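You operate a simulated robot arm through the tools that you are given. There is no shell and no other tool. Be economical: measure what you need, move in short steps, check, and stop when the job is done.

The job below is to be done with a simulated two-armed robot. You get a single attempt, and the scene is never put back.

Task
Push the top drawer of the blue cabinet shut. Pick up the red round brush with one hand, pass it to the other hand and put it on the steel table top. Fetch the grey wheel from the top of the blue cabinet and set it on top of the teal pad. Shut the right door of the tall black cabinet. Open the back flap of the tall carton. Do these in any order.

Only the result counts: the job must be done as asked and must still hold three seconds after the hand-in. Knocking over, shifting, dropping, spilling or breaking anything else fails it.

Robot
Two 7-joint arms with fingered hands on one trunk, on a base that drives. Base frame: it is fixed to the floor where the robot stands at the start and does not move with it; the origin is under the middle of the robot, x ahead of it, y to its left, z up. Units: cm, degrees, N and s.
The left shoulder is at the start at [4.6, 12.5, 115.1], the right one opposite. With the tool pointing down near the work surface each hand reaches from about 44 to 84 cm from the robot's upright axis, wherever it stands, measured 20 degrees to its own side. Places, roughly: back flap of the tall carton [0, 100, 80]; grey wheel (4x4x3 cm) [110, -30, 90]; red round brush (6x6x13 cm) [100, -10, 90]; right door of the tall black cabinet [100, 40, 90]; steel table top [-130, 180, 90]; teal pad (10x6x4 cm) [120, 0, 90]; top drawer of the blue cabinet [90, -10, 70]. Payload 4 kg a hand.
The TCP of each hand is the grasp point between the finger pads, 2.9 cm short of the fingertips. In the tool frame z runs along the fingers and y along their closing line. The gripper opens to 10 cm. The gripper's body begins 3.4 cm behind the TCP. The gripper is a hand of 5 fingers: y runs from the thumb to the fingers, the wrist lies at [-1.5, -10.5, -17.7] in the tool frame, and closing takes about 1.5 s.
Orientation is that of the tool frame in the base frame, as a unit quaternion [x, y, z, w]. With the fingers straight down and the wrist toward the robot, the tool's x, y and z point along [0, 1, 0], [1, 0, 0] and [0, 0, -1] of the base frame.

Tools
- The arms move only by the tool servo_tool. It takes "left_deltas", "right_deltas" or both (then of equal length, played together; a hand with none holds still); each is a list of rows, each a list of 6 numbers: the turn, a rotation vector about the base's x, y, z in units of 60 degrees (1.0 is 60 degrees), then the shift along the base's x, y, z in units of 500 mm (1.0 is 500 mm). In form: [[rx, ry, rz, dx, dy, dz], ...]. A call has 1 to 20 rows; each row is the pose to reach, as a shift and turn from the pose commanded when the call began. "left_claw" and "right_claw" are, for a hand that has rows, the opening, from 0 (shut) to 1 (fully open), set as the call begins (left out, the last holds). A call with a number of a shift or a turn outside -1 to 1 is refused whole. Each row takes 0.2 s and may step no farther than 5 cm and 8.6 degrees from the row before; otherwise, or with a gripper value out of range, the whole call is refused. Where a pose cannot be reached the arm comes as near as it can. A force on the tool above 40 N (or 10 N above the force at the start of the call, whichever is more), or a blocked arm, ends the call early, and 0.2 s more pass. Each finger travels about 4.5 cm/s and halts on what it meets, pressing with about 33 N; the grip force reading is that of the motor and also rises with nothing between the fingers. The clock runs only during rows and for 0.2 s after the last one: add rows that repeat a pose to give the fingers time. The reply holds the time, the measured pose of the TCP, the force on the tool along the base axes, the opening and the grip force, in the units named above and with some noise, with the torque about the TCP (base axes, N m) and any sound that the robot's microphone picked up, and new pictures: "views" is both (left out), scene, wrist or none (wrist: the cameras of the hands that moved).
- Cameras (640 x 400 px; columns grow to the right, rows downward): "scene" is now at [13.19, 5.6, 129.34]; the picture's right is [0.59, -0.81, -0.00], its down [-0.35, -0.26, -0.90] and it looks along [0.73, 0.53, -0.43] (base axes); focal length 214 px, centre (320, 200). "left" rides on the left gripper at [-6.6, -8.6, -12.1] in its tool frame; the picture's right is [-0.76, -0.31, 0.58], its down [0.59, -0.70, 0.40] and it looks along [0.28, 0.64, 0.71] (tool axes); focal length 247 px, centre (320, 200). "right" rides on the right gripper at [6.6, -8.6, -12.1] in its tool frame; the picture's right is [-0.76, 0.31, -0.58], its down [-0.59, -0.70, 0.40] and it looks along [-0.28, 0.64, 0.71] (tool axes); focal length 247 px, centre (320, 200). There is no depth. A picture from a camera that has moved, and an enlarged one, comes with that camera's place and axes in the base frame and with its lens.
- raise_lower(by): slides the trunk up (or, below 0, down) by that many cm; the arms and the scene camera ride with it, the base frame stays. It gives what a move gives, with no picture.
- roll_base(legs): drives the robot by 1 to 6 legs, each [ahead, turn to the left] in cm and degrees, along the robot's own axes; the way and the turn of a leg run together, so that a leg with both is an arc; at most 150 cm and 180 degrees a leg. The arms and the cameras ride along, it lands a little off, and it stops where it bumps. It gives what a move gives, and a new picture of the scene camera.
- finger_targets(index, middle, ring, little, thumb_bend, thumb_turn, hand): sets how far each is bent, from 0 (flat) to 100 (curled in); at 30 the hand is open as for a grip, at 70 the pads meet at the TCP. One left out holds its place. A second passes; each finger stops where it meets its share of the squeeze, and holds until it gets a number again. A gripper value or a shape takes the hand back. It gives what a move gives, with no picture; readings hold the bend of each and the force on index, middle, ring, little, thumb and palm. thumb_turn goes from beside the hand (0) to across from the fingers (100), as for a grip.
- hand_shape(shape, hand): the hand has 5 fingers and takes this shape, open, in about a second: jaw (thumb against the fingers, like two jaws); tri (thumb and two fingers); tip (a fingertip pinch); poke (one finger out to press); point (the index stretched); flat (the hand flat); cup (the hand cupped); fist (a fist). The gripper value then closes the fingers along that shape, each until it touches; the sizes above hold for jaw. It gives what a move gives, with no picture.
- pan_tilt(pan, tilt): turns the head with the scene camera to pan (to the left, within 80 degrees either way) and tilt (down, from -29 to 69), counted from straight ahead of the robot. It gives what a move gives, and a new picture of the scene camera.
- zoom(camera, box): a new picture of the part [left, top, right, bottom] of that camera's present view, enlarged. No time passes.
- sign_off(): hands the job in; it is judged then, once.

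Go step by step. Nothing tells you exact positions but the pictures and the camera data: compare them with the known pose of the tool, close in by small moves and look again before you grip or let go. The budget is 165 turns and 260 pictures, counting those below and the enlarged ones. Unless the task says otherwise, let go and move clear before handing in.

The tools are called as a command line: name --argument value ..., lists and objects as JSON in quotes. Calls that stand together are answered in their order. servo_tool: Moves the arms, as the interface text tells. Its arguments: {"type":"object","properties":{"left_deltas":{"type":"array","items":{"type":"array","items":{"type":"number"}}},"left_claw":{"type":"number"},"right_deltas":{"type":"array","items":{"type":"array","items":{"type":"number"}}},"right_claw":{"type":"number"},"views":{"type":"string","enum":["both","scene","wrist","none"]}},"required":[]} The other tools are called the same way: raise_lower (by) slides the trunk up or down; hand_shape (shape, hand) gives the hand a shape; finger_targets (index, middle, ring, little, thumb_bend, thumb_turn, hand) moves the fingers one by one; roll_base (legs) drives the base; pan_tilt (pan, tilt) turns the head that bears the scene camera; zoom (camera, box) takes an enlarged picture of a part of a camera's view; sign_off () hands the job in.

At the start:

```text
clock: 0.0
left_tcp_pos: [42.88, 44.6, 126.95]
left_orientation: [0.707, 0.707, 0.0, -0.001]
left_wrist_force: [0.1, 0.6, 0.7]
left_ft_torque: [0.02, -0.01, 0.02]
left_opening: 9.99
left_finger_force: 0.1
left_shape: jaw
left_bend: [30.0, 30.0, 30.0, 30.0, 30.0, 98.0]
left_finger forces: [0.0, 0.1, 0.1, 0.0, 0.1, 0.0]
right_tcp_pos: [55.71, 0.76, 119.85]
right_orientation: [0.707, 0.707, -0.001, -0.001]
right_wrist_force: [-0.4, 0.2, 0.1]
right_ft_torque: [0.0, 0.0, -0.02]
right_opening: 9.97
right_finger_force: 0.1
right_shape: jaw
right_bend: [30.0, 30.0, 30.0, 30.0, 30.0, 98.0]
right_finger forces: [0.0, 0.0, 0.1, 0.1, 0.0, 0.1]
trunk travel left (down, up): [-35.0, 39.7]
robot x, y, heading: [-0.14, -0.19, -0.0]
head pan, tilt: [36.3, 25.5]
```

scene: 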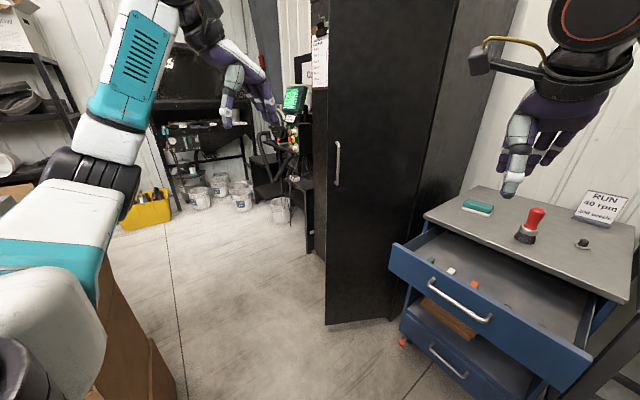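
right: 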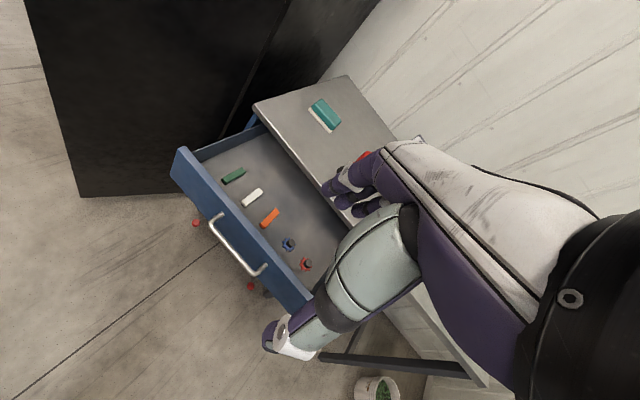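
left: 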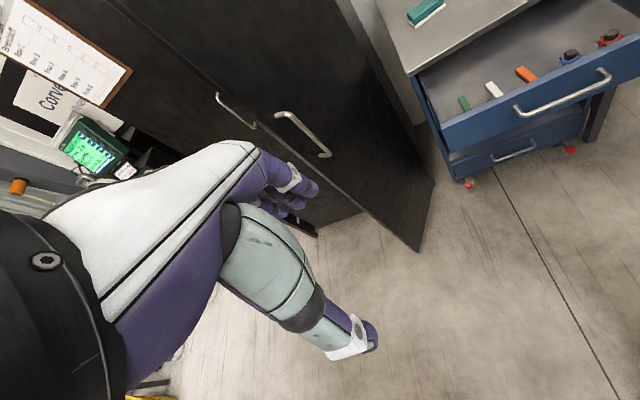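

I see the blue cabinet with its top drawer open ahead-right, and the black cabinet's door standing open ahead. I'll look straight ahead and to the left side before moving.

pan_tilt --pan -5 --tilt 30

pan_tilt --pan 80 --tilt 35

```text
clock: 1.1
left_tcp_pos: [42.97, 44.64, 126.96]
left_orientation: [0.707, 0.707, 0.0, -0.001]
left_wrist_force: [0.5, -0.1, -0.5]
left_ft_torque: [0.02, 0.05, 0.0]
left_opening: 9.98
left_finger_force: 0.1
left_shape: jaw
left_bend: [30.0, 30.0, 30.0, 30.0, 30.0, 98.0]
left_finger forces: [0.0, 0.0, 0.1, 0.1, 0.0, 0.0]
right_tcp_pos: [55.72, 0.88, 119.96]
right_orientation: [0.707, 0.707, 0.0, -0.001]
right_wrist_force: [0.0, 1.3, 0.7]
right_ft_torque: [-0.03, 0.01, 0.01]
right_opening: 9.98
right_finger_force: 0.1
right_shape: jaw
right_bend: [30.0, 30.0, 30.0, 30.0, 30.0, 98.0]
right_finger forces: [0.0, 0.0, 0.0, 0.1, 0.1, 0.0]
trunk travel left (down, up): [-35.0, 39.7]
robot x, y, heading: [-0.08, -0.11, -0.0]
head pan, tilt: [-5.0, 30.0]
camera scene: at [14.79, -0.63, 128.63], right [-0.09, -1.0, 0.0], down [-0.5, 0.04, -0.87], along [0.86, -0.07, -0.5], focal length 214 px, centre (320, 200)
```

scene: 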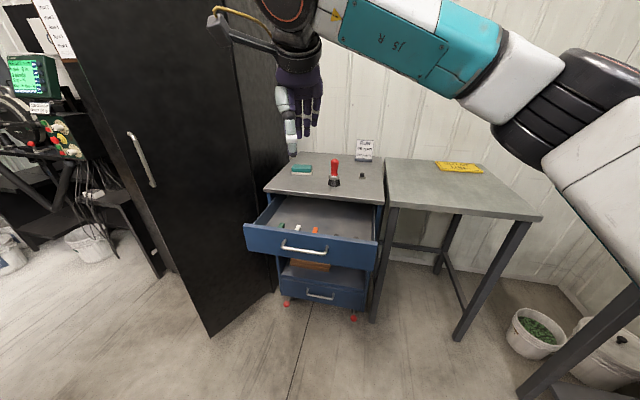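

```text
clock: 2.7
left_tcp_pos: [42.92, 44.66, 126.85]
left_orientation: [0.707, 0.707, -0.001, 0.0]
left_wrist_force: [-0.6, 1.4, -0.6]
left_ft_torque: [0.02, 0.01, -0.01]
left_opening: 9.98
left_finger_force: 0.0
left_shape: jaw
left_bend: [30.0, 30.0, 30.0, 30.0, 30.0, 98.0]
left_finger forces: [0.0, 0.1, 0.1, 0.0, 0.0, 0.0]
right_tcp_pos: [55.7, 0.69, 119.99]
right_orientation: [0.707, 0.707, -0.001, 0.0]
right_wrist_force: [0.9, 0.4, -0.3]
right_ft_torque: [0.0, 0.03, 0.01]
right_opening: 9.95
right_finger_force: 0.2
right_shape: jaw
right_bend: [30.0, 30.0, 30.0, 30.0, 30.0, 98.0]
right_finger forces: [0.0, 0.0, 0.0, 0.1, 0.0, 0.0]
trunk travel left (down, up): [-35.0, 39.7]
robot x, y, heading: [-0.11, 0.15, 0.1]
head pan, tilt: [80.0, 35.0]
camera scene: at [7.32, 8.82, 127.85], right [0.98, -0.17, 0.0], down [-0.1, -0.56, -0.82], along [0.14, 0.81, -0.57], focal length 214 px, centre (320, 200)
```

scene: 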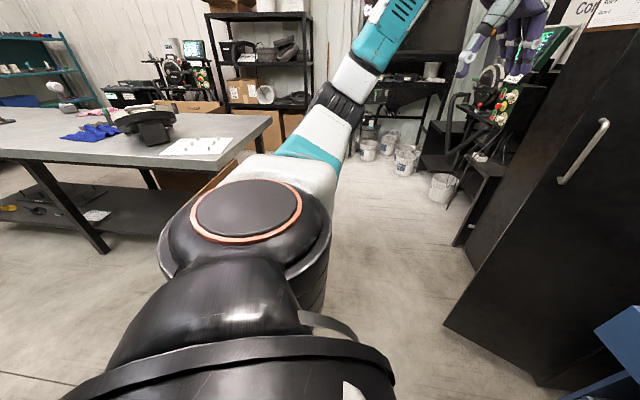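

I need a closer look at the black door, the carton and the flap. Turning the head back and zooming.

zoom --camera "left" --box '[200, 60, 460, 260]'

pan_tilt --pan 30 --tilt 20

```text
2.00 times, centred on (330, 160) of left
camera zoom: at [34.44, 38.07, 139.06], right [-0.31, -0.76, -0.58], down [-0.7, 0.59, -0.4], along [0.64, 0.28, -0.71], focal length 494 px, centre (300, 280)
```

zoom: 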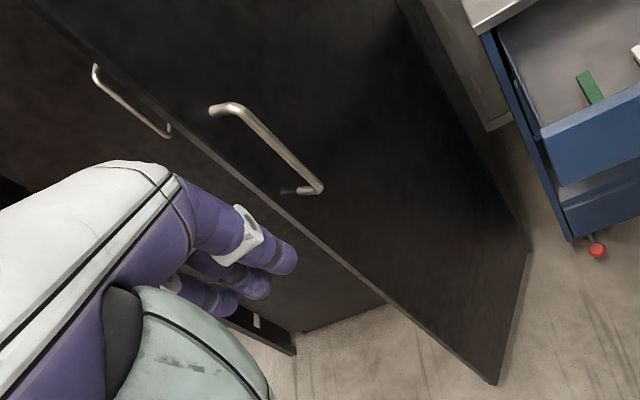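

```text
clock: 3.9
left_tcp_pos: [42.95, 44.58, 127.14]
left_orientation: [0.707, 0.707, 0.0, 0.0]
left_wrist_force: [-0.3, -0.5, 0.9]
left_ft_torque: [0.01, 0.01, 0.05]
left_opening: 9.95
left_finger_force: 0.0
left_shape: jaw
left_bend: [30.0, 30.0, 30.0, 30.0, 30.0, 98.0]
left_finger forces: [0.0, 0.1, 0.1, 0.0, 0.1, 0.0]
right_tcp_pos: [55.85, 0.75, 119.83]
right_orientation: [0.707, 0.707, -0.001, 0.0]
right_wrist_force: [0.1, -1.1, 0.0]
right_ft_torque: [0.0, 0.01, 0.01]
right_opening: 9.98
right_finger_force: 0.1
right_shape: jaw
right_bend: [30.0, 30.0, 30.0, 30.0, 30.0, 98.0]
right_finger forces: [0.1, 0.0, 0.0, 0.0, 0.0, 0.0]
trunk travel left (down, up): [-35.0, 39.7]
robot x, y, heading: [0.3, 0.0, -0.1]
head pan, tilt: [30.0, 20.0]
camera scene: at [13.84, 4.81, 130.23], right [0.5, -0.87, 0.0], down [-0.3, -0.17, -0.94], along [0.81, 0.47, -0.34], focal length 214 px, centre (320, 200)
```

scene: 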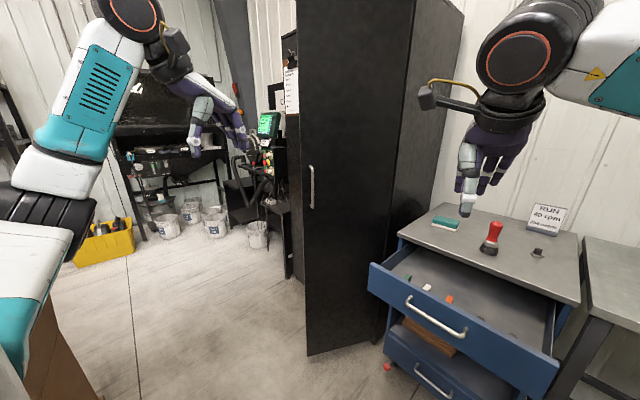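

The black right door hangs open from its hinge near (110,23) to about (83,52). The drawer front runs from about (84,23) to (71,-26) and stands about 16 cm out. I'll drive ahead a little and form a fist with the right hand for pushing.

roll_base --legs '[[15, 0]]'

hand_shape --shape "fist" --hand "right"

pan_tilt --pan 0 --tilt 45

```text
clock: 5.2
left_tcp_pos: [57.95, 44.73, 126.98]
left_orientation: [0.707, 0.707, -0.001, -0.001]
left_wrist_force: [0.2, 0.4, 0.2]
left_ft_torque: [0.0, 0.04, -0.01]
left_opening: 9.98
left_finger_force: 0.1
left_shape: jaw
left_bend: [30.0, 30.0, 30.0, 30.0, 30.0, 98.0]
left_finger forces: [0.1, 0.1, 0.0, 0.0, 0.1, 0.0]
right_tcp_pos: [70.77, 0.93, 119.82]
right_orientation: [0.707, 0.707, 0.0, -0.001]
right_wrist_force: [-0.1, -0.4, -1.0]
right_ft_torque: [-0.04, 0.02, 0.0]
right_opening: 9.96
right_finger_force: 0.0
right_shape: jaw
right_bend: [30.0, 30.0, 30.0, 30.0, 30.0, 98.0]
right_finger forces: [0.1, 0.1, 0.1, 0.0, 0.0, 0.0]
trunk travel left (down, up): [-35.0, 39.7]
robot x, y, heading: [15.06, 0.24, 0.4]
head pan, tilt: [30.0, 20.0]
camera scene: at [28.86, 4.83, 130.21], right [0.5, -0.87, 0.0], down [-0.3, -0.17, -0.94], along [0.81, 0.47, -0.34], focal length 214 px, centre (320, 200)
```

scene: 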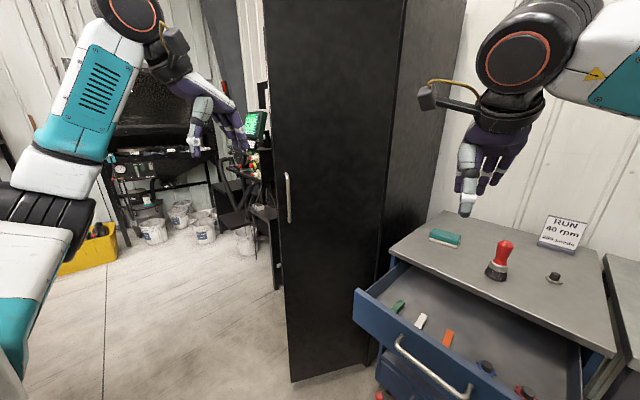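

```text
clock: 6.1
left_tcp_pos: [57.91, 44.63, 126.85]
left_orientation: [0.706, 0.708, -0.001, 0.0]
left_wrist_force: [-0.5, 0.4, 1.0]
left_ft_torque: [-0.02, -0.01, -0.01]
left_opening: 9.98
left_finger_force: 0.0
left_shape: jaw
left_bend: [30.0, 30.0, 30.0, 30.0, 30.0, 98.0]
left_finger forces: [0.0, 0.0, 0.0, 0.0, 0.0, 0.1]
right_tcp_pos: [70.68, 0.89, 119.89]
right_orientation: [0.707, 0.707, 0.0, -0.001]
right_wrist_force: [0.9, 1.2, 0.3]
right_ft_torque: [0.01, -0.04, -0.02]
right_opening: 0.0
right_finger_force: 0.1
right_shape: fist
right_bend: [99.0, 100.0, 100.0, 100.0, 87.0, 84.0]
right_finger forces: [0.0, 0.1, 0.1, 0.0, 0.0, 0.1]
trunk travel left (down, up): [-35.0, 39.7]
robot x, y, heading: [15.0, -0.18, 0.2]
head pan, tilt: [30.0, 20.0]
```

```text
clock: 7.1
left_tcp_pos: [57.87, 44.84, 126.86]
left_orientation: [0.707, 0.707, 0.0, 0.001]
left_wrist_force: [-1.1, 0.3, 0.1]
left_ft_torque: [0.0, 0.01, -0.08]
left_opening: 9.98
left_finger_force: 0.0
left_shape: jaw
left_bend: [30.0, 30.0, 30.0, 30.0, 30.0, 98.0]
left_finger forces: [0.1, 0.0, 0.1, 0.1, 0.1, 0.0]
right_tcp_pos: [70.62, 0.94, 119.88]
right_orientation: [0.707, 0.708, -0.001, 0.0]
right_wrist_force: [0.5, 0.1, -0.2]
right_ft_torque: [-0.01, -0.02, -0.03]
right_opening: 0.01
right_finger_force: 0.1
right_shape: fist
right_bend: [99.0, 100.0, 100.0, 100.0, 87.0, 84.0]
right_finger forces: [0.0, 0.1, 0.0, 0.1, 0.0, 0.0]
trunk travel left (down, up): [-35.0, 39.7]
robot x, y, heading: [14.7, -0.11, 0.2]
head pan, tilt: [0.0, 45.0]
camera scene: at [28.79, 0.18, 126.37], right [0.0, -1.0, 0.0], down [-0.71, 0.0, -0.71], along [0.71, 0.0, -0.71], focal length 214 px, centre (320, 200)
```

scene: 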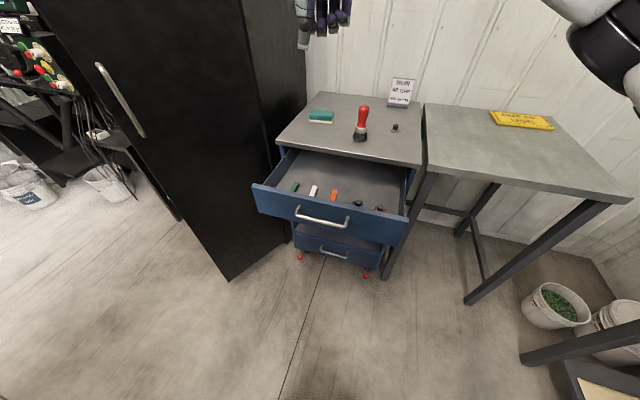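

The drawer front is centred near (78,0), with its handle at about z 68. I'll lower the trunk, then swing the right fist to point ahead in front of the drawer.

raise_lower --by -15

servo_tool --right_deltas '[[-0.016, -0.11, -0.029, -0.028, 0.007, -0.08], [-0.033, -0.22, -0.057, -0.056, 0.013, -0.16], [-0.049, -0.331, -0.086, -0.084, 0.02, -0.24], [-0.066, -0.441, -0.114, -0.112, 0.027, -0.32], [-0.082, -0.551, -0.143, -0.14, 0.033, -0.4], [-0.099, -0.661, -0.171, -0.168, 0.04, -0.48], [-0.115, -0.772, -0.2, -0.196, 0.047, -0.56], [-0.132, -0.882, -0.228, -0.224, 0.053, -0.64], [-0.148, -0.992, -0.257, -0.252, 0.06, -0.72]]'

```text
clock: 8.8
left_tcp_pos: [57.76, 44.59, 112.11]
left_orientation: [0.707, 0.707, 0.0, -0.001]
left_wrist_force: [-0.3, 0.3, 0.0]
left_ft_torque: [0.01, -0.01, 0.01]
left_opening: 9.98
left_finger_force: 0.0
left_shape: jaw
left_bend: [30.0, 30.0, 30.0, 30.0, 30.0, 98.0]
left_finger forces: [0.0, 0.0, 0.0, 0.0, 0.1, 0.0]
right_tcp_pos: [70.52, 0.77, 104.92]
right_orientation: [0.707, 0.707, 0.0, 0.001]
right_wrist_force: [0.8, 0.1, 0.1]
right_ft_torque: [-0.01, -0.01, 0.0]
right_opening: 0.0
right_finger_force: 0.1
right_shape: fist
right_bend: [99.0, 100.0, 100.0, 100.0, 87.0, 84.0]
right_finger forces: [0.0, 0.0, 0.0, 0.0, 0.0, 0.0]
trunk travel left (down, up): [-20.0, 54.7]
robot x, y, heading: [15.1, -0.09, -0.1]
head pan, tilt: [0.0, 45.0]
```

```text
clock: 10.8
left_tcp_pos: [57.78, 44.65, 112.02]
left_orientation: [0.707, 0.708, -0.001, -0.001]
left_wrist_force: [0.6, 0.1, -0.2]
left_ft_torque: [0.0, 0.05, 0.0]
left_opening: 9.98
left_finger_force: 0.1
left_shape: jaw
left_bend: [30.0, 30.0, 30.0, 30.0, 30.0, 98.0]
left_finger forces: [0.1, 0.0, 0.1, 0.0, 0.0, 0.0]
right_tcp_pos: [68.5, 5.2, 74.43]
right_orientation: [0.706, 0.525, 0.283, 0.383]
right_wrist_force: [0.2, 0.8, 0.2]
right_ft_torque: [0.03, 0.02, 0.0]
right_opening: 0.0
right_finger_force: 0.1
right_shape: fist
right_bend: [99.0, 100.0, 100.0, 100.0, 87.0, 84.0]
right_finger forces: [0.0, 0.0, 0.0, 0.1, 0.0, 0.0]
right hand out of reach, approached as far as the arm can: row 8, 9
trunk travel left (down, up): [-20.0, 54.7]
robot x, y, heading: [14.79, -0.01, 0.1]
head pan, tilt: [0.0, 45.0]
camera scene: at [33.42, 0.17, 110.91], right [0.0, -1.0, 0.0], down [-0.71, 0.0, -0.71], along [0.71, 0.0, -0.71], focal length 214 px, centre (320, 200)
camera right: at [56.23, 15.7, 73.73], right [-0.52, -0.63, 0.57], down [-0.22, -0.55, -0.81], along [0.82, -0.55, 0.15], focal length 247 px, centre (320, 200)
```

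scene: 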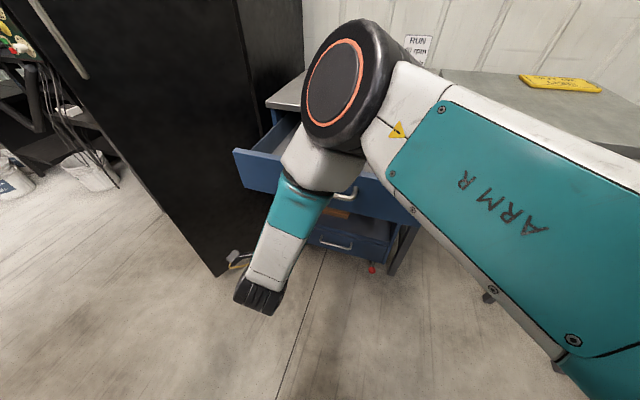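
right: 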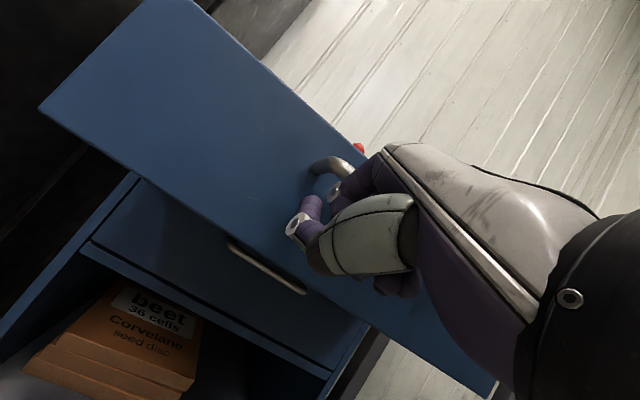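

The fist is in front of the drawer face, next to the handle. I'll test small pushes along the drawer's own axis.

servo_tool --right_deltas '[[0, 0, 0, 0.04, -0.012, 0], [0, 0, 0, 0.08, -0.024, 0]]' --views "wrist"

```text
clock: 11.4
left_tcp_pos: [57.75, 44.55, 111.94]
left_orientation: [0.707, 0.707, 0.0, 0.0]
left_wrist_force: [-1.1, -0.1, -0.9]
left_ft_torque: [-0.03, -0.01, 0.01]
left_opening: 9.96
left_finger_force: 0.0
left_shape: jaw
left_bend: [30.0, 30.0, 30.0, 30.0, 30.0, 98.0]
left_finger forces: [0.0, 0.0, 0.0, 0.0, 0.1, 0.1]
right_tcp_pos: [72.57, 3.83, 74.58]
right_orientation: [0.706, 0.524, 0.283, 0.383]
right_wrist_force: [-0.7, 0.1, 0.2]
right_ft_torque: [0.02, 0.01, 0.01]
right_opening: 0.01
right_finger_force: 0.1
right_shape: fist
right_bend: [99.0, 100.0, 100.0, 100.0, 87.0, 84.0]
right_finger forces: [0.1, 0.1, 0.0, 0.0, 0.1, 0.0]
trunk travel left (down, up): [-20.0, 54.7]
robot x, y, heading: [15.01, -0.4, 0.0]
head pan, tilt: [0.0, 45.0]
camera right: at [60.24, 14.41, 73.84], right [-0.52, -0.63, 0.57], down [-0.22, -0.55, -0.81], along [0.82, -0.55, 0.15], focal length 247 px, centre (320, 200)
```

right: 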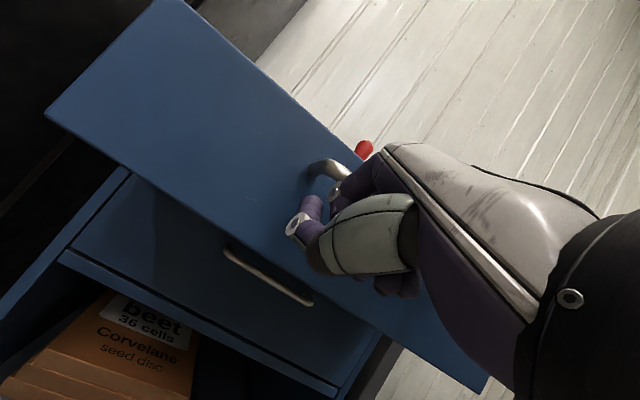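

The handle looks to be near z 77, slightly higher than I first estimated. I'll rise 2 cm and keep pressing forward.

servo_tool --right_deltas '[[0, 0, 0, 0.03, -0.009, 0.03], [0, 0, 0, 0.06, -0.018, 0.04], [0, 0, 0, 0.09, -0.027, 0.04], [0, 0, 0, 0.12, -0.036, 0.04], [0, 0, 0, 0.15, -0.045, 0.04]]' --views "both"

```text
clock: 12.6
left_tcp_pos: [57.79, 44.59, 111.93]
left_orientation: [0.708, 0.707, -0.001, 0.0]
left_wrist_force: [0.6, -0.5, -0.4]
left_ft_torque: [-0.01, 0.03, 0.0]
left_opening: 9.99
left_finger_force: 0.0
left_shape: jaw
left_bend: [30.0, 30.0, 30.0, 30.0, 30.0, 98.0]
left_finger forces: [0.1, 0.0, 0.1, 0.1, 0.0, 0.0]
right_tcp_pos: [80.13, 1.67, 76.57]
right_orientation: [0.706, 0.523, 0.282, 0.384]
right_wrist_force: [-0.1, 0.1, -0.4]
right_ft_torque: [0.0, 0.02, 0.0]
right_opening: 0.0
right_finger_force: 0.0
right_shape: fist
right_bend: [99.0, 100.0, 100.0, 100.0, 87.0, 84.0]
right_finger forces: [0.0, 0.0, 0.0, 0.0, 0.0, 0.0]
trunk travel left (down, up): [-20.0, 54.7]
robot x, y, heading: [14.79, 0.06, 0.1]
head pan, tilt: [0.0, 45.0]
camera scene: at [33.39, 0.17, 110.92], right [0.0, -1.0, 0.0], down [-0.71, 0.0, -0.71], along [0.71, 0.0, -0.71], focal length 214 px, centre (320, 200)
camera right: at [67.8, 12.11, 75.91], right [-0.52, -0.63, 0.57], down [-0.22, -0.55, -0.81], along [0.82, -0.55, 0.15], focal length 247 px, centre (320, 200)
```

scene: 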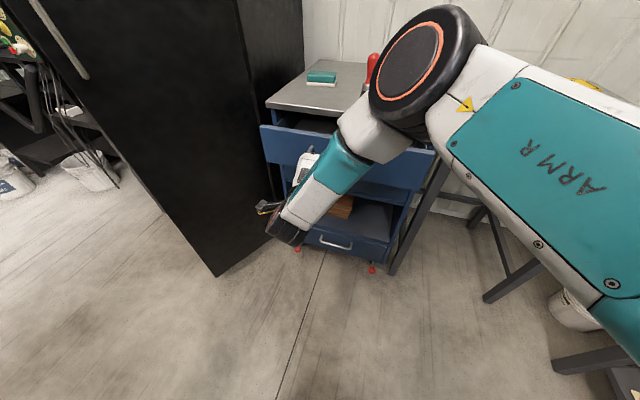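
right: 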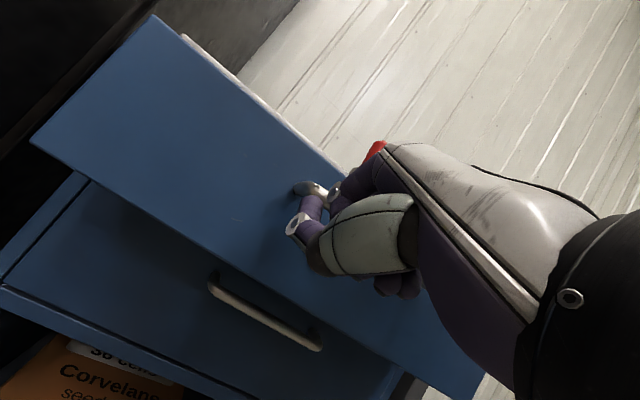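

The drawer seems to be sliding in, but the elbow is drifting toward the brush. I'll back the base up 9 cm so the arm works more stretched out.

roll_base --legs '[[-9, 0]]'

servo_tool --right_deltas '[[0, 0, 0, 0.06, 0, 0], [0, 0, 0, 0.12, 0, 0], [0, 0, 0, 0.17, 0, 0]]' --views "both"

```text
clock: 13.7
left_tcp_pos: [48.83, 44.52, 111.98]
left_orientation: [0.708, 0.706, 0.0, 0.0]
left_wrist_force: [-0.4, -0.4, -1.1]
left_ft_torque: [-0.02, -0.03, -0.01]
left_opening: 9.96
left_finger_force: 0.0
left_shape: jaw
left_bend: [30.0, 30.0, 30.0, 30.0, 30.0, 98.0]
left_finger forces: [0.0, 0.0, 0.0, 0.1, 0.0, 0.0]
right_tcp_pos: [70.96, 1.46, 76.55]
right_orientation: [0.707, 0.523, 0.282, 0.385]
right_wrist_force: [0.2, 0.4, -0.2]
right_ft_torque: [-0.02, 0.04, -0.01]
right_opening: 0.0
right_finger_force: 0.1
right_shape: fist
right_bend: [99.0, 100.0, 100.0, 100.0, 87.0, 84.0]
right_finger forces: [0.1, 0.0, 0.0, 0.0, 0.1, 0.0]
trunk travel left (down, up): [-20.0, 54.7]
robot x, y, heading: [5.77, -0.08, -0.0]
head pan, tilt: [0.0, 45.0]
camera scene: at [24.28, 0.12, 110.94], right [0.0, -1.0, 0.0], down [-0.71, 0.0, -0.71], along [0.71, 0.0, -0.71], focal length 214 px, centre (320, 200)
```

scene: 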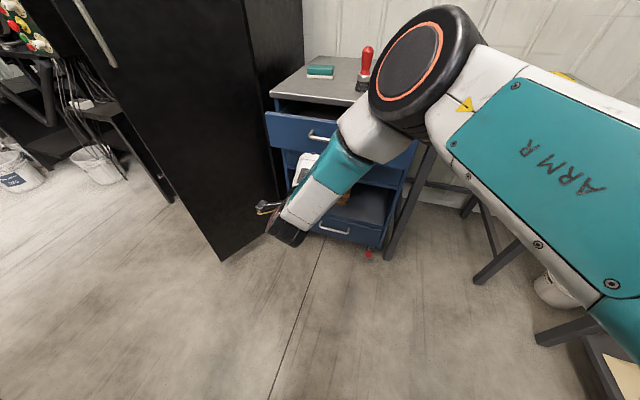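

```text
clock: 14.5
left_tcp_pos: [48.93, 44.56, 111.92]
left_orientation: [0.708, 0.706, 0.0, 0.0]
left_wrist_force: [0.1, 0.6, -0.9]
left_ft_torque: [0.0, -0.03, -0.02]
left_opening: 9.98
left_finger_force: 0.1
left_shape: jaw
left_bend: [30.0, 30.0, 30.0, 30.0, 30.0, 98.0]
left_finger forces: [0.0, 0.0, 0.1, 0.0, 0.1, 0.1]
right_tcp_pos: [79.54, 1.53, 76.32]
right_orientation: [0.707, 0.523, 0.282, 0.384]
right_wrist_force: [0.5, -0.1, -0.2]
right_ft_torque: [-0.04, -0.03, -0.02]
right_opening: 0.02
right_finger_force: 0.1
right_shape: fist
right_bend: [99.0, 100.0, 100.0, 100.0, 87.0, 84.0]
right_finger forces: [0.1, 0.1, 0.0, 0.1, 0.1, 0.0]
trunk travel left (down, up): [-20.0, 54.7]
robot x, y, heading: [5.78, 0.04, -0.2]
head pan, tilt: [0.0, 45.0]
camera scene: at [24.34, 0.13, 110.92], right [0.0, -1.0, 0.0], down [-0.71, 0.0, -0.71], along [0.71, 0.0, -0.71], focal length 214 px, centre (320, 200)
camera right: at [67.31, 12.02, 75.72], right [-0.52, -0.63, 0.57], down [-0.22, -0.55, -0.8], along [0.82, -0.55, 0.15], focal length 247 px, centre (320, 200)
```

scene: 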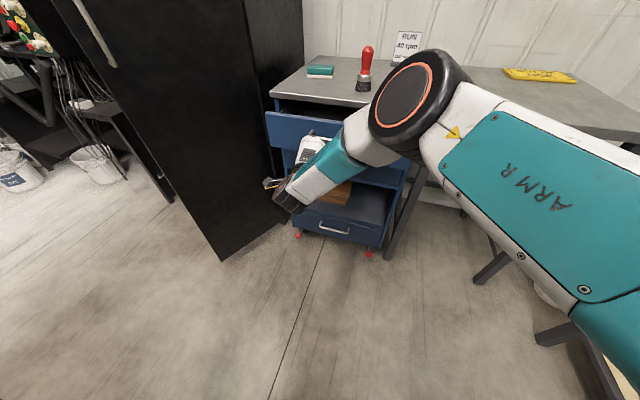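
right: 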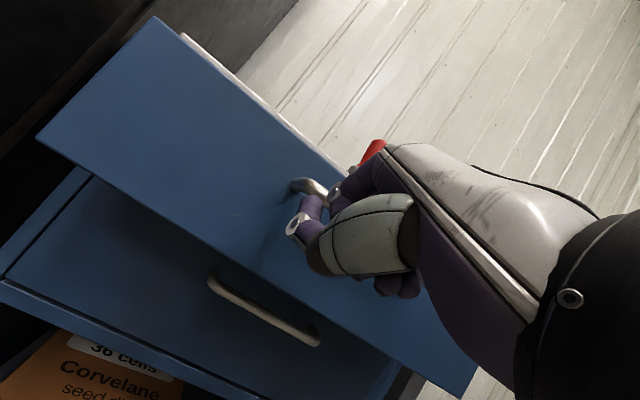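

Elbow clearance is better now. Pushing on along the drawer's axis.

servo_tool --right_deltas '[[0, 0, 0, 0.03, -0.009, 0], [0, 0, 0, 0.06, -0.018, 0], [0, 0, 0, 0.09, -0.027, 0], [0, 0, 0, 0.12, -0.036, 0], [0, 0, 0, 0.15, -0.045, 0], [0, 0, 0, 0.18, -0.054, 0], [0, 0, 0, 0.2, -0.06, 0]]' --views "both"

```text
clock: 16.1
left_tcp_pos: [48.91, 44.63, 111.93]
left_orientation: [0.708, 0.707, -0.001, 0.0]
left_wrist_force: [0.6, 0.6, -0.1]
left_ft_torque: [-0.03, 0.02, 0.0]
left_opening: 10.0
left_finger_force: 0.1
left_shape: jaw
left_bend: [30.0, 30.0, 30.0, 30.0, 30.0, 98.0]
left_finger forces: [0.0, 0.0, 0.1, 0.1, 0.1, 0.0]
right_tcp_pos: [89.57, -1.44, 76.53]
right_orientation: [0.707, 0.523, 0.282, 0.384]
right_wrist_force: [-0.1, 0.3, -0.4]
right_ft_torque: [0.03, 0.02, -0.03]
right_opening: 0.0
right_finger_force: 0.2
right_shape: fist
right_bend: [99.0, 100.0, 100.0, 100.0, 87.0, 84.0]
right_finger forces: [0.0, 0.0, 0.1, 0.1, 0.0, 0.0]
trunk travel left (down, up): [-20.0, 54.7]
robot x, y, heading: [6.13, -0.26, 0.0]
head pan, tilt: [0.0, 45.0]
camera scene: at [24.34, 0.12, 110.92], right [0.0, -1.0, 0.0], down [-0.71, 0.0, -0.71], along [0.71, 0.0, -0.71], focal length 214 px, centre (320, 200)
camera right: at [77.35, 8.99, 75.81], right [-0.52, -0.63, 0.57], down [-0.22, -0.55, -0.81], along [0.82, -0.55, 0.15], focal length 247 px, centre (320, 200)
```

scene: 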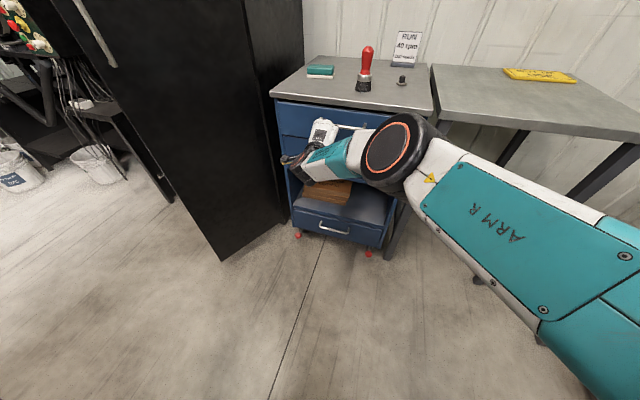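
right: 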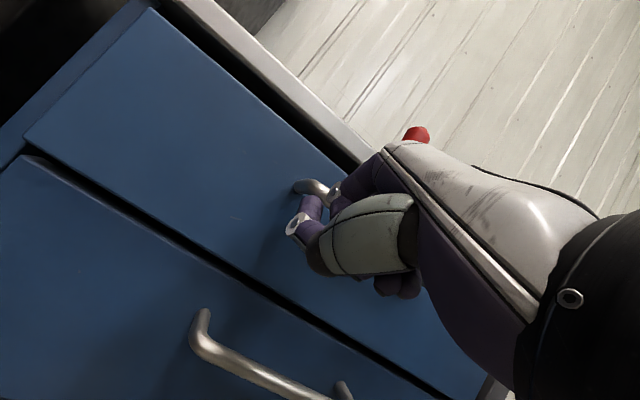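

The drawer is nearly flush. A bit more until I meet the stop.

servo_tool --right_deltas '[[0, 0, 0, 0.02, -0.006, 0], [0, 0, 0, 0.04, -0.012, 0], [0, 0, 0, 0.06, -0.018, 0], [0, 0, 0, 0.08, -0.024, 0]]' --views "wrist"

```text
clock: 16.9
left_tcp_pos: [48.43, 44.54, 112.03]
left_orientation: [0.708, 0.706, 0.0, 0.0]
left_wrist_force: [-1.1, 0.2, -0.1]
left_ft_torque: [-0.02, 0.03, 0.01]
left_opening: 10.0
left_finger_force: 0.0
left_shape: jaw
left_bend: [30.0, 30.0, 30.0, 30.0, 30.0, 98.0]
left_finger forces: [0.0, 0.0, 0.1, 0.0, 0.0, 0.0]
right_tcp_pos: [91.44, -1.51, 76.54]
right_orientation: [0.705, 0.525, 0.284, 0.383]
right_wrist_force: [-28.0, 2.1, 6.6]
right_ft_torque: [0.03, -0.76, 0.03]
right_opening: 0.03
right_finger_force: 0.0
right_shape: fist
right_bend: [99.0, 100.0, 100.0, 100.0, 87.0, 83.0]
right_finger forces: [18.4, 10.3, 0.0, 0.0, 0.1, 0.1]
trunk travel left (down, up): [-20.0, 54.7]
robot x, y, heading: [5.64, -0.09, -0.0]
head pan, tilt: [0.0, 45.0]
stopped in row 3 (right hand): the force on the tool passed its limit at 48 N (the readings are from after the stop); the commanded pose is now the measured one
camera right: at [79.13, 8.84, 75.85], right [-0.52, -0.63, 0.57], down [-0.22, -0.55, -0.81], along [0.83, -0.54, 0.15], focal length 247 px, centre (320, 200)
```

right: 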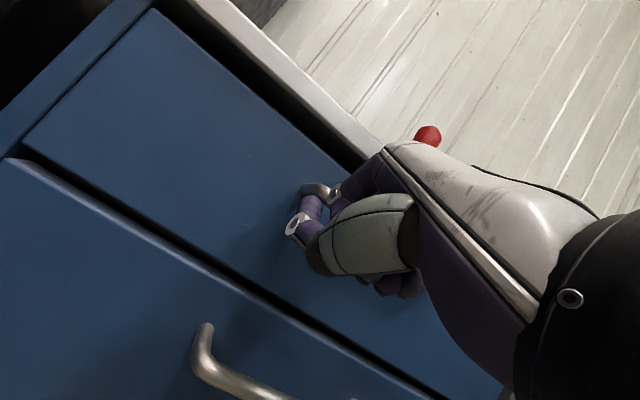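

The drawer hit its stop. I'll back off, raise the right hand and turn it to point down again.

servo_tool --right_deltas '[[0, 0, 0, -0.08, 0.02, 0], [0, 0, 0, -0.16, 0.04, 0], [0, 0, 0, -0.24, 0.06, 0], [0.015, 0.099, 0.026, -0.278, 0.037, 0.077], [0.03, 0.198, 0.051, -0.316, 0.014, 0.154], [0.044, 0.298, 0.077, -0.354, -0.009, 0.231], [0.059, 0.397, 0.103, -0.392, -0.032, 0.308], [0.074, 0.496, 0.129, -0.43, -0.055, 0.385], [0.089, 0.595, 0.154, -0.468, -0.078, 0.462], [0.104, 0.694, 0.18, -0.506, -0.101, 0.539], [0.118, 0.794, 0.206, -0.544, -0.124, 0.616], [0.133, 0.893, 0.231, -0.582, -0.147, 0.693], [0.148, 0.992, 0.257, -0.62, -0.17, 0.77]]' --views "both"

hand_shape --shape "jaw" --hand "right"

```text
clock: 19.6
left_tcp_pos: [48.76, 44.49, 111.97]
left_orientation: [0.709, 0.705, 0.0, 0.0]
left_wrist_force: [0.3, 0.4, 0.2]
left_ft_torque: [0.0, 0.02, 0.02]
left_opening: 10.0
left_finger_force: 0.1
left_shape: jaw
left_bend: [30.0, 30.0, 30.0, 30.0, 30.0, 98.0]
left_finger forces: [0.0, 0.0, 0.0, 0.0, 0.1, 0.0]
right_tcp_pos: [60.72, -10.05, 114.84]
right_orientation: [0.705, 0.708, -0.02, -0.021]
right_wrist_force: [0.5, -0.8, -0.6]
right_ft_torque: [-0.03, -0.01, -0.01]
right_opening: 0.03
right_finger_force: 0.1
right_shape: fist
right_bend: [100.0, 100.0, 100.0, 100.0, 88.0, 83.0]
right_finger forces: [0.0, 0.0, 0.0, 0.0, 0.0, 0.0]
trunk travel left (down, up): [-20.0, 54.7]
robot x, y, heading: [5.89, 0.09, 0.0]
head pan, tilt: [0.0, 45.0]
camera scene: at [24.25, 0.12, 110.93], right [0.0, -1.0, 0.0], down [-0.71, 0.0, -0.71], along [0.71, 0.0, -0.71], focal length 214 px, centre (320, 200)
camera right: at [52.83, -3.7, 127.35], right [0.34, -0.76, 0.56], down [-0.72, -0.59, -0.36], along [0.6, -0.28, -0.75], focal length 247 px, centre (320, 200)
```

scene: 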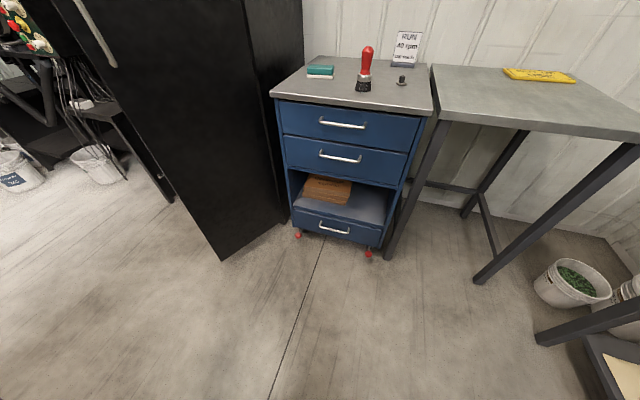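
right: 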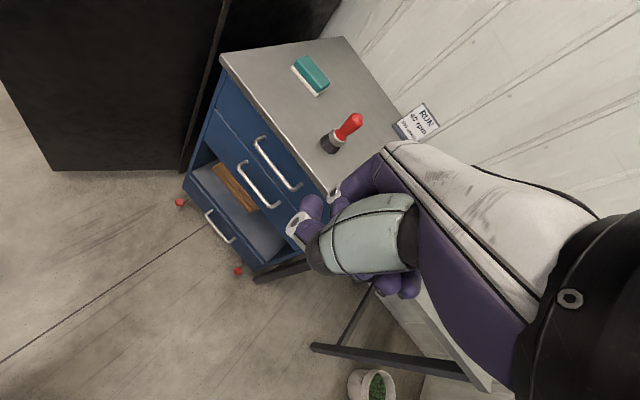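

```text
clock: 20.6
left_tcp_pos: [48.84, 44.44, 111.87]
left_orientation: [0.708, 0.706, 0.0, 0.0]
left_wrist_force: [0.0, -0.5, -0.4]
left_ft_torque: [-0.01, 0.04, -0.02]
left_opening: 9.95
left_finger_force: 0.2
left_shape: jaw
left_bend: [30.0, 30.0, 30.0, 30.0, 30.0, 98.0]
left_finger forces: [0.0, 0.1, 0.1, 0.1, 0.1, 0.1]
right_tcp_pos: [60.9, -10.04, 114.68]
right_orientation: [0.706, 0.708, -0.02, -0.019]
right_wrist_force: [0.1, 0.6, -0.4]
right_ft_torque: [0.03, -0.01, -0.01]
right_opening: 9.97
right_finger_force: 0.1
right_shape: jaw
right_bend: [30.0, 30.0, 30.0, 30.0, 30.0, 97.0]
right_finger forces: [0.0, 0.0, 0.0, 0.0, 0.1, 0.1]
trunk travel left (down, up): [-20.0, 54.7]
robot x, y, heading: [5.89, -0.06, -0.2]
head pan, tilt: [0.0, 45.0]
```

The drawer is flush. Triangulating, the cabinet top is at z≈84, the brush at about (105.5,-15.6), the wheel at (112,-30.5) and the pad at (119.3,-0.3). Next is the black door: I'll drive ahead 12, make a left fist, and place it in front of the door below the handle.

roll_base --legs '[[12, 0]]'

hand_shape --shape "fist" --hand "left"

pan_tilt --pan 35 --tilt 25

servo_tool --left_deltas '[[0.019, -0.11, 0.034, 0.05, 0, -0.04], [0.039, -0.22, 0.067, 0.1, -0.01, -0.09], [0.058, -0.33, 0.101, 0.15, -0.02, -0.15], [0.078, -0.44, 0.135, 0.2, -0.03, -0.21], [0.097, -0.55, 0.168, 0.25, -0.04, -0.27], [0.117, -0.66, 0.202, 0.3, -0.05, -0.33], [0.136, -0.77, 0.236, 0.33, -0.06, -0.4], [0.155, -0.88, 0.269, 0.35, -0.07, -0.47], [0.175, -0.989, 0.303, 0.36, -0.07, -0.54]]'

```text
clock: 21.8
left_tcp_pos: [61.07, 44.51, 112.04]
left_orientation: [0.709, 0.706, 0.0, 0.0]
left_wrist_force: [0.4, 0.4, -0.6]
left_ft_torque: [-0.03, 0.03, -0.03]
left_opening: 9.97
left_finger_force: 0.1
left_shape: jaw
left_bend: [30.0, 30.0, 30.0, 30.0, 30.0, 98.0]
left_finger forces: [0.0, 0.0, 0.0, 0.0, 0.1, 0.0]
right_tcp_pos: [73.08, -10.1, 114.61]
right_orientation: [0.706, 0.708, -0.021, -0.02]
right_wrist_force: [0.4, -0.1, -0.9]
right_ft_torque: [-0.02, 0.01, 0.0]
right_opening: 10.01
right_finger_force: 0.0
right_shape: jaw
right_bend: [30.0, 30.0, 30.0, 30.0, 30.0, 97.0]
right_finger forces: [0.0, 0.0, 0.1, 0.0, 0.0, 0.0]
trunk travel left (down, up): [-20.0, 54.7]
robot x, y, heading: [18.02, -0.22, -0.3]
head pan, tilt: [0.0, 45.0]
camera scene: at [36.54, 0.07, 110.91], right [0.0, -1.0, 0.0], down [-0.71, 0.0, -0.71], along [0.71, 0.0, -0.71], focal length 214 px, centre (320, 200)
```

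scene: 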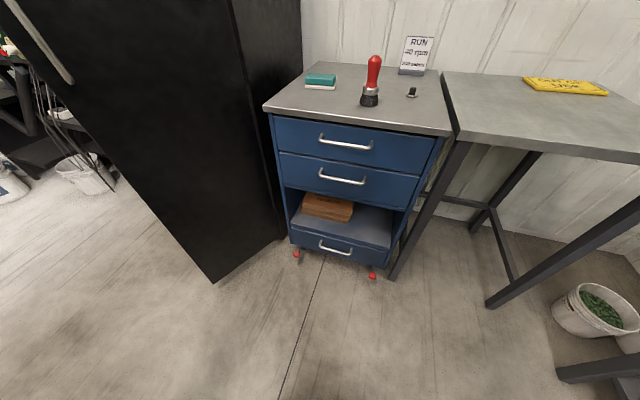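

```text
clock: 22.7
left_tcp_pos: [60.98, 44.48, 112.0]
left_orientation: [0.709, 0.706, 0.0, 0.0]
left_wrist_force: [0.2, 0.4, 0.0]
left_ft_torque: [-0.02, 0.02, 0.04]
left_opening: 0.01
left_finger_force: 0.0
left_shape: fist
left_bend: [99.0, 100.0, 100.0, 100.0, 87.0, 84.0]
left_finger forces: [0.1, 0.1, 0.1, 0.0, 0.1, 0.0]
right_tcp_pos: [72.95, -10.01, 114.86]
right_orientation: [0.706, 0.708, -0.021, -0.02]
right_wrist_force: [0.4, -0.4, 0.0]
right_ft_torque: [0.02, 0.01, 0.0]
right_opening: 9.98
right_finger_force: 0.1
right_shape: jaw
right_bend: [30.0, 30.0, 30.0, 30.0, 30.0, 97.0]
right_finger forces: [0.0, 0.1, 0.1, 0.1, 0.0, 0.0]
trunk travel left (down, up): [-20.0, 54.7]
robot x, y, heading: [18.13, -0.01, -0.0]
head pan, tilt: [0.0, 45.0]
```

```text
clock: 23.7
left_tcp_pos: [61.15, 44.42, 111.89]
left_orientation: [0.708, 0.706, 0.001, 0.001]
left_wrist_force: [-0.9, 0.6, 0.5]
left_ft_torque: [-0.01, -0.04, -0.04]
left_opening: 0.0
left_finger_force: 0.1
left_shape: fist
left_bend: [99.0, 100.0, 100.0, 100.0, 87.0, 84.0]
left_finger forces: [0.0, 0.1, 0.1, 0.0, 0.0, 0.0]
right_tcp_pos: [72.98, -10.21, 114.73]
right_orientation: [0.706, 0.708, -0.021, -0.02]
right_wrist_force: [0.4, 0.3, -0.3]
right_ft_torque: [0.02, -0.01, 0.01]
right_opening: 9.99
right_finger_force: 0.2
right_shape: jaw
right_bend: [30.0, 30.0, 30.0, 30.0, 30.0, 97.0]
right_finger forces: [0.1, 0.0, 0.1, 0.0, 0.0, 0.0]
trunk travel left (down, up): [-20.0, 54.7]
robot x, y, heading: [18.12, -0.15, -0.1]
head pan, tilt: [35.0, 25.0]
camera scene: at [35.9, 5.35, 113.98], right [0.57, -0.82, 0.0], down [-0.35, -0.24, -0.91], along [0.74, 0.52, -0.42], focal length 214 px, centre (320, 200)
```

scene: 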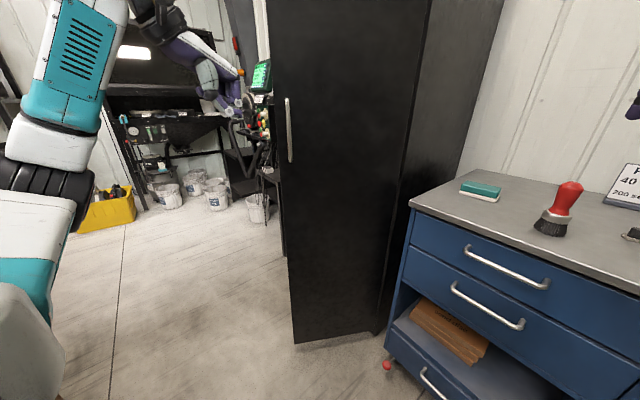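

```text
clock: 25.7
left_tcp_pos: [79.14, 40.99, 84.81]
left_orientation: [0.497, 0.71, 0.409, 0.286]
left_wrist_force: [-0.4, 0.8, 0.2]
left_ft_torque: [-0.03, 0.0, -0.01]
left_opening: 0.01
left_finger_force: 0.0
left_shape: fist
left_bend: [99.0, 100.0, 100.0, 100.0, 87.0, 84.0]
left_finger forces: [0.0, 0.0, 0.0, 0.0, 0.0, 0.0]
right_tcp_pos: [73.08, -10.03, 114.74]
right_orientation: [0.705, 0.709, -0.021, -0.021]
right_wrist_force: [0.3, 0.5, 0.5]
right_ft_torque: [0.02, -0.01, 0.0]
right_opening: 9.97
right_finger_force: 0.0
right_shape: jaw
right_bend: [30.0, 30.0, 30.0, 30.0, 30.0, 97.0]
right_finger forces: [0.0, 0.0, 0.0, 0.1, 0.0, 0.0]
trunk travel left (down, up): [-20.0, 54.7]
robot x, y, heading: [18.31, -0.06, 0.0]
head pan, tilt: [35.0, 25.0]
camera scene: at [35.93, 5.36, 113.97], right [0.57, -0.82, 0.0], down [-0.35, -0.24, -0.91], along [0.74, 0.52, -0.42], focal length 214 px, centre (320, 200)
camera left: at [67.42, 29.7, 83.48], right [0.58, -0.59, -0.55], down [-0.21, 0.55, -0.81], along [0.78, 0.59, 0.2], focal length 247 px, centre (320, 200)
```

scene: 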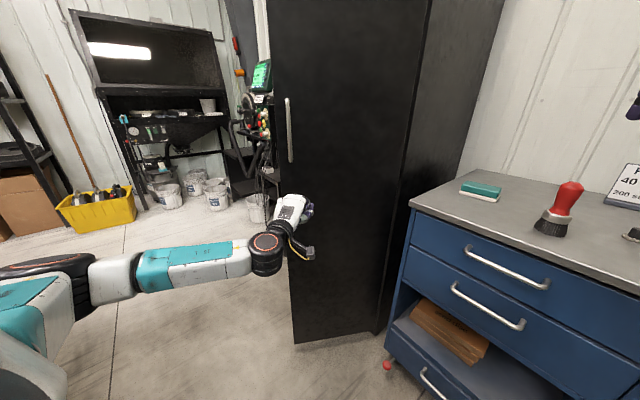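
left: 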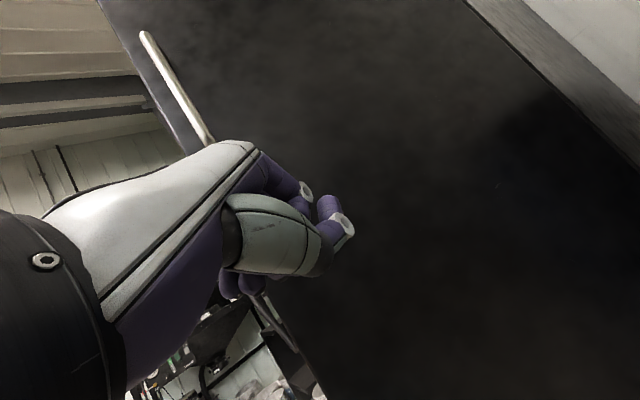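

The left fist is in front of the door, below the handle, about 10 cm off. I'll push along the arc around the hinge.

servo_tool --left_deltas '[[0, 0, 0, 0.045, 0.04, 0], [0, 0, 0, 0.09, 0.08, 0], [0, 0, 0, 0.134, 0.118, 0], [0, 0, 0, 0.19, 0.165, 0], [0, 0, 0, 0.25, 0.212, 0], [0, 0, 0, 0.3, 0.24, 0], [0, 0, 0, 0.354, 0.268, 0]]'

```text
clock: 27.3
left_tcp_pos: [96.89, 54.36, 84.96]
left_orientation: [0.498, 0.708, 0.41, 0.286]
left_wrist_force: [0.5, -0.1, -0.7]
left_ft_torque: [0.02, -0.01, -0.02]
left_opening: 0.0
left_finger_force: 0.0
left_shape: fist
left_bend: [100.0, 100.0, 100.0, 100.0, 87.0, 83.0]
left_finger forces: [0.1, 0.2, 0.1, 0.1, 0.0, 0.1]
right_tcp_pos: [72.94, -10.16, 114.83]
right_orientation: [0.706, 0.708, -0.02, -0.02]
right_wrist_force: [-0.5, 0.6, 0.0]
right_ft_torque: [0.01, -0.02, -0.01]
right_opening: 9.99
right_finger_force: 0.0
right_shape: jaw
right_bend: [30.0, 30.0, 30.0, 30.0, 30.0, 97.0]
right_finger forces: [0.0, 0.1, 0.0, 0.0, 0.1, 0.1]
trunk travel left (down, up): [-20.0, 54.7]
robot x, y, heading: [18.08, -0.19, -0.1]
head pan, tilt: [35.0, 25.0]
camera scene: at [35.92, 5.35, 113.97], right [0.57, -0.82, 0.0], down [-0.35, -0.24, -0.91], along [0.74, 0.52, -0.42], focal length 214 px, centre (320, 200)
camera left: at [85.3, 43.15, 83.62], right [0.58, -0.59, -0.56], down [-0.21, 0.55, -0.81], along [0.79, 0.59, 0.2], focal length 247 px, centre (320, 200)
```

scene: 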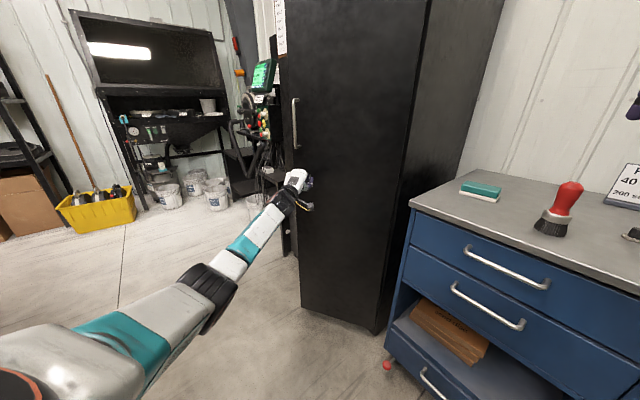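
left: 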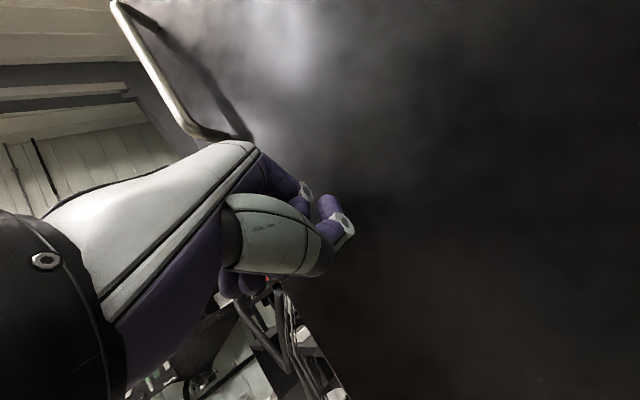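

The door is swinging shut. The arm is getting long, so I'll advance it a bit further with a base drive.

roll_base --legs '[[12, 0]]'

```text
clock: 28.6
left_tcp_pos: [109.21, 54.07, 85.01]
left_orientation: [0.499, 0.708, 0.409, 0.286]
left_wrist_force: [0.6, -0.5, -1.2]
left_ft_torque: [0.01, 0.0, -0.05]
left_opening: 0.0
left_finger_force: 0.0
left_shape: fist
left_bend: [100.0, 100.0, 100.0, 100.0, 87.0, 84.0]
left_finger forces: [0.0, 0.0, 0.1, 0.0, 0.0, 0.0]
right_tcp_pos: [85.17, -10.38, 114.7]
right_orientation: [0.708, 0.705, -0.021, -0.021]
right_wrist_force: [-0.1, 1.0, 0.1]
right_ft_torque: [-0.03, -0.01, -0.04]
right_opening: 9.98
right_finger_force: 0.0
right_shape: jaw
right_bend: [30.0, 30.0, 30.0, 30.0, 30.0, 97.0]
right_finger forces: [0.1, 0.1, 0.0, 0.1, 0.1, 0.0]
trunk travel left (down, up): [-20.0, 54.7]
robot x, y, heading: [29.79, 0.04, -0.5]
head pan, tilt: [35.0, 25.0]
camera scene: at [48.11, 5.23, 113.97], right [0.57, -0.82, 0.0], down [-0.35, -0.24, -0.91], along [0.75, 0.51, -0.42], focal length 214 px, centre (320, 200)
```

scene: 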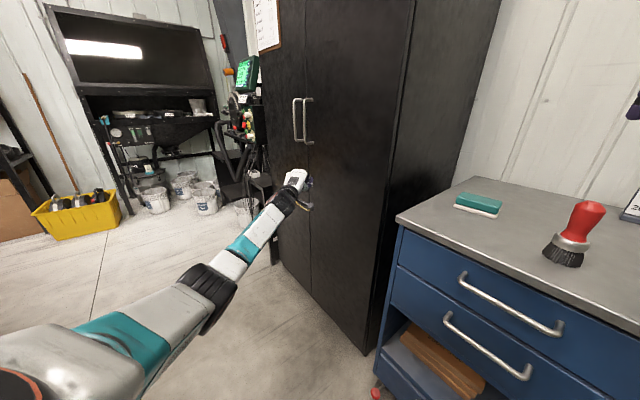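

Both handles now lie side by side, so the door is almost shut. I'll push on until it stops.

servo_tool --left_deltas '[[0, 0, 0, 0.03, 0, 0], [0, 0, 0, 0.06, 0, 0], [0, 0, 0, 0.09, 0, 0], [0, 0, 0, 0.12, 0, 0], [0, 0, 0, 0.15, 0, 0]]'

```text
clock: 29.8
left_tcp_pos: [116.06, 53.83, 85.0]
left_orientation: [0.5, 0.708, 0.409, 0.287]
left_wrist_force: [0.0, 0.3, -0.4]
left_ft_torque: [0.02, 0.01, 0.0]
left_opening: 0.0
left_finger_force: 0.1
left_shape: fist
left_bend: [100.0, 100.0, 100.0, 100.0, 87.0, 84.0]
left_finger forces: [0.0, 0.0, 0.0, 0.0, 0.0, 0.0]
left hand out of reach, approached as far as the arm can: row 5
right_tcp_pos: [85.08, -10.34, 114.78]
right_orientation: [0.707, 0.706, -0.02, -0.02]
right_wrist_force: [0.2, 1.0, -0.6]
right_ft_torque: [-0.05, -0.05, 0.01]
right_opening: 9.98
right_finger_force: 0.1
right_shape: jaw
right_bend: [30.0, 30.0, 30.0, 30.0, 30.0, 97.0]
right_finger forces: [0.0, 0.0, 0.1, 0.1, 0.0, 0.0]
trunk travel left (down, up): [-20.0, 54.7]
robot x, y, heading: [29.82, 0.09, -0.4]
head pan, tilt: [35.0, 25.0]
camera scene: at [48.06, 5.26, 113.98], right [0.57, -0.82, 0.0], down [-0.35, -0.24, -0.91], along [0.75, 0.51, -0.42], focal length 214 px, centre (320, 200)
camera left: at [104.34, 42.78, 83.58], right [0.58, -0.59, -0.56], down [-0.21, 0.55, -0.81], along [0.79, 0.58, 0.2], focal length 247 px, centre (320, 200)
```

scene: 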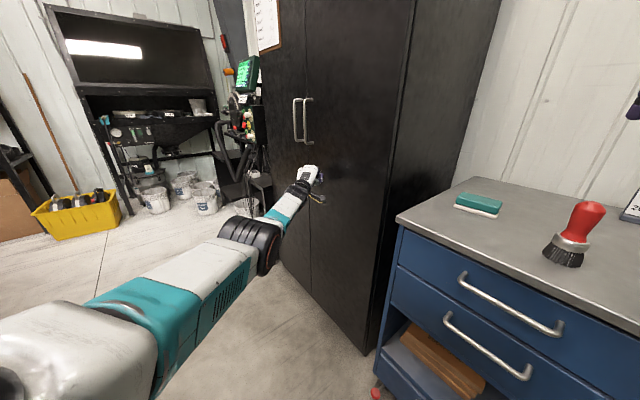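
left: 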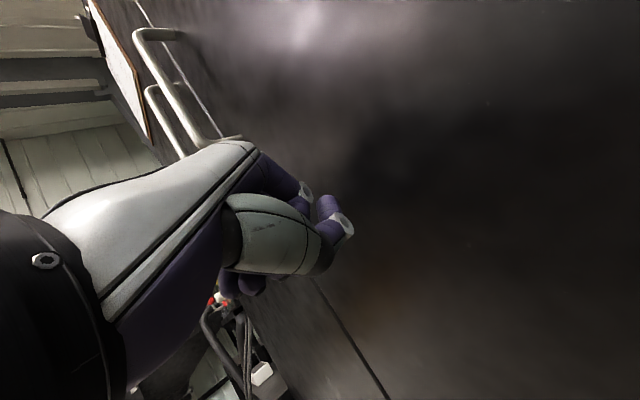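

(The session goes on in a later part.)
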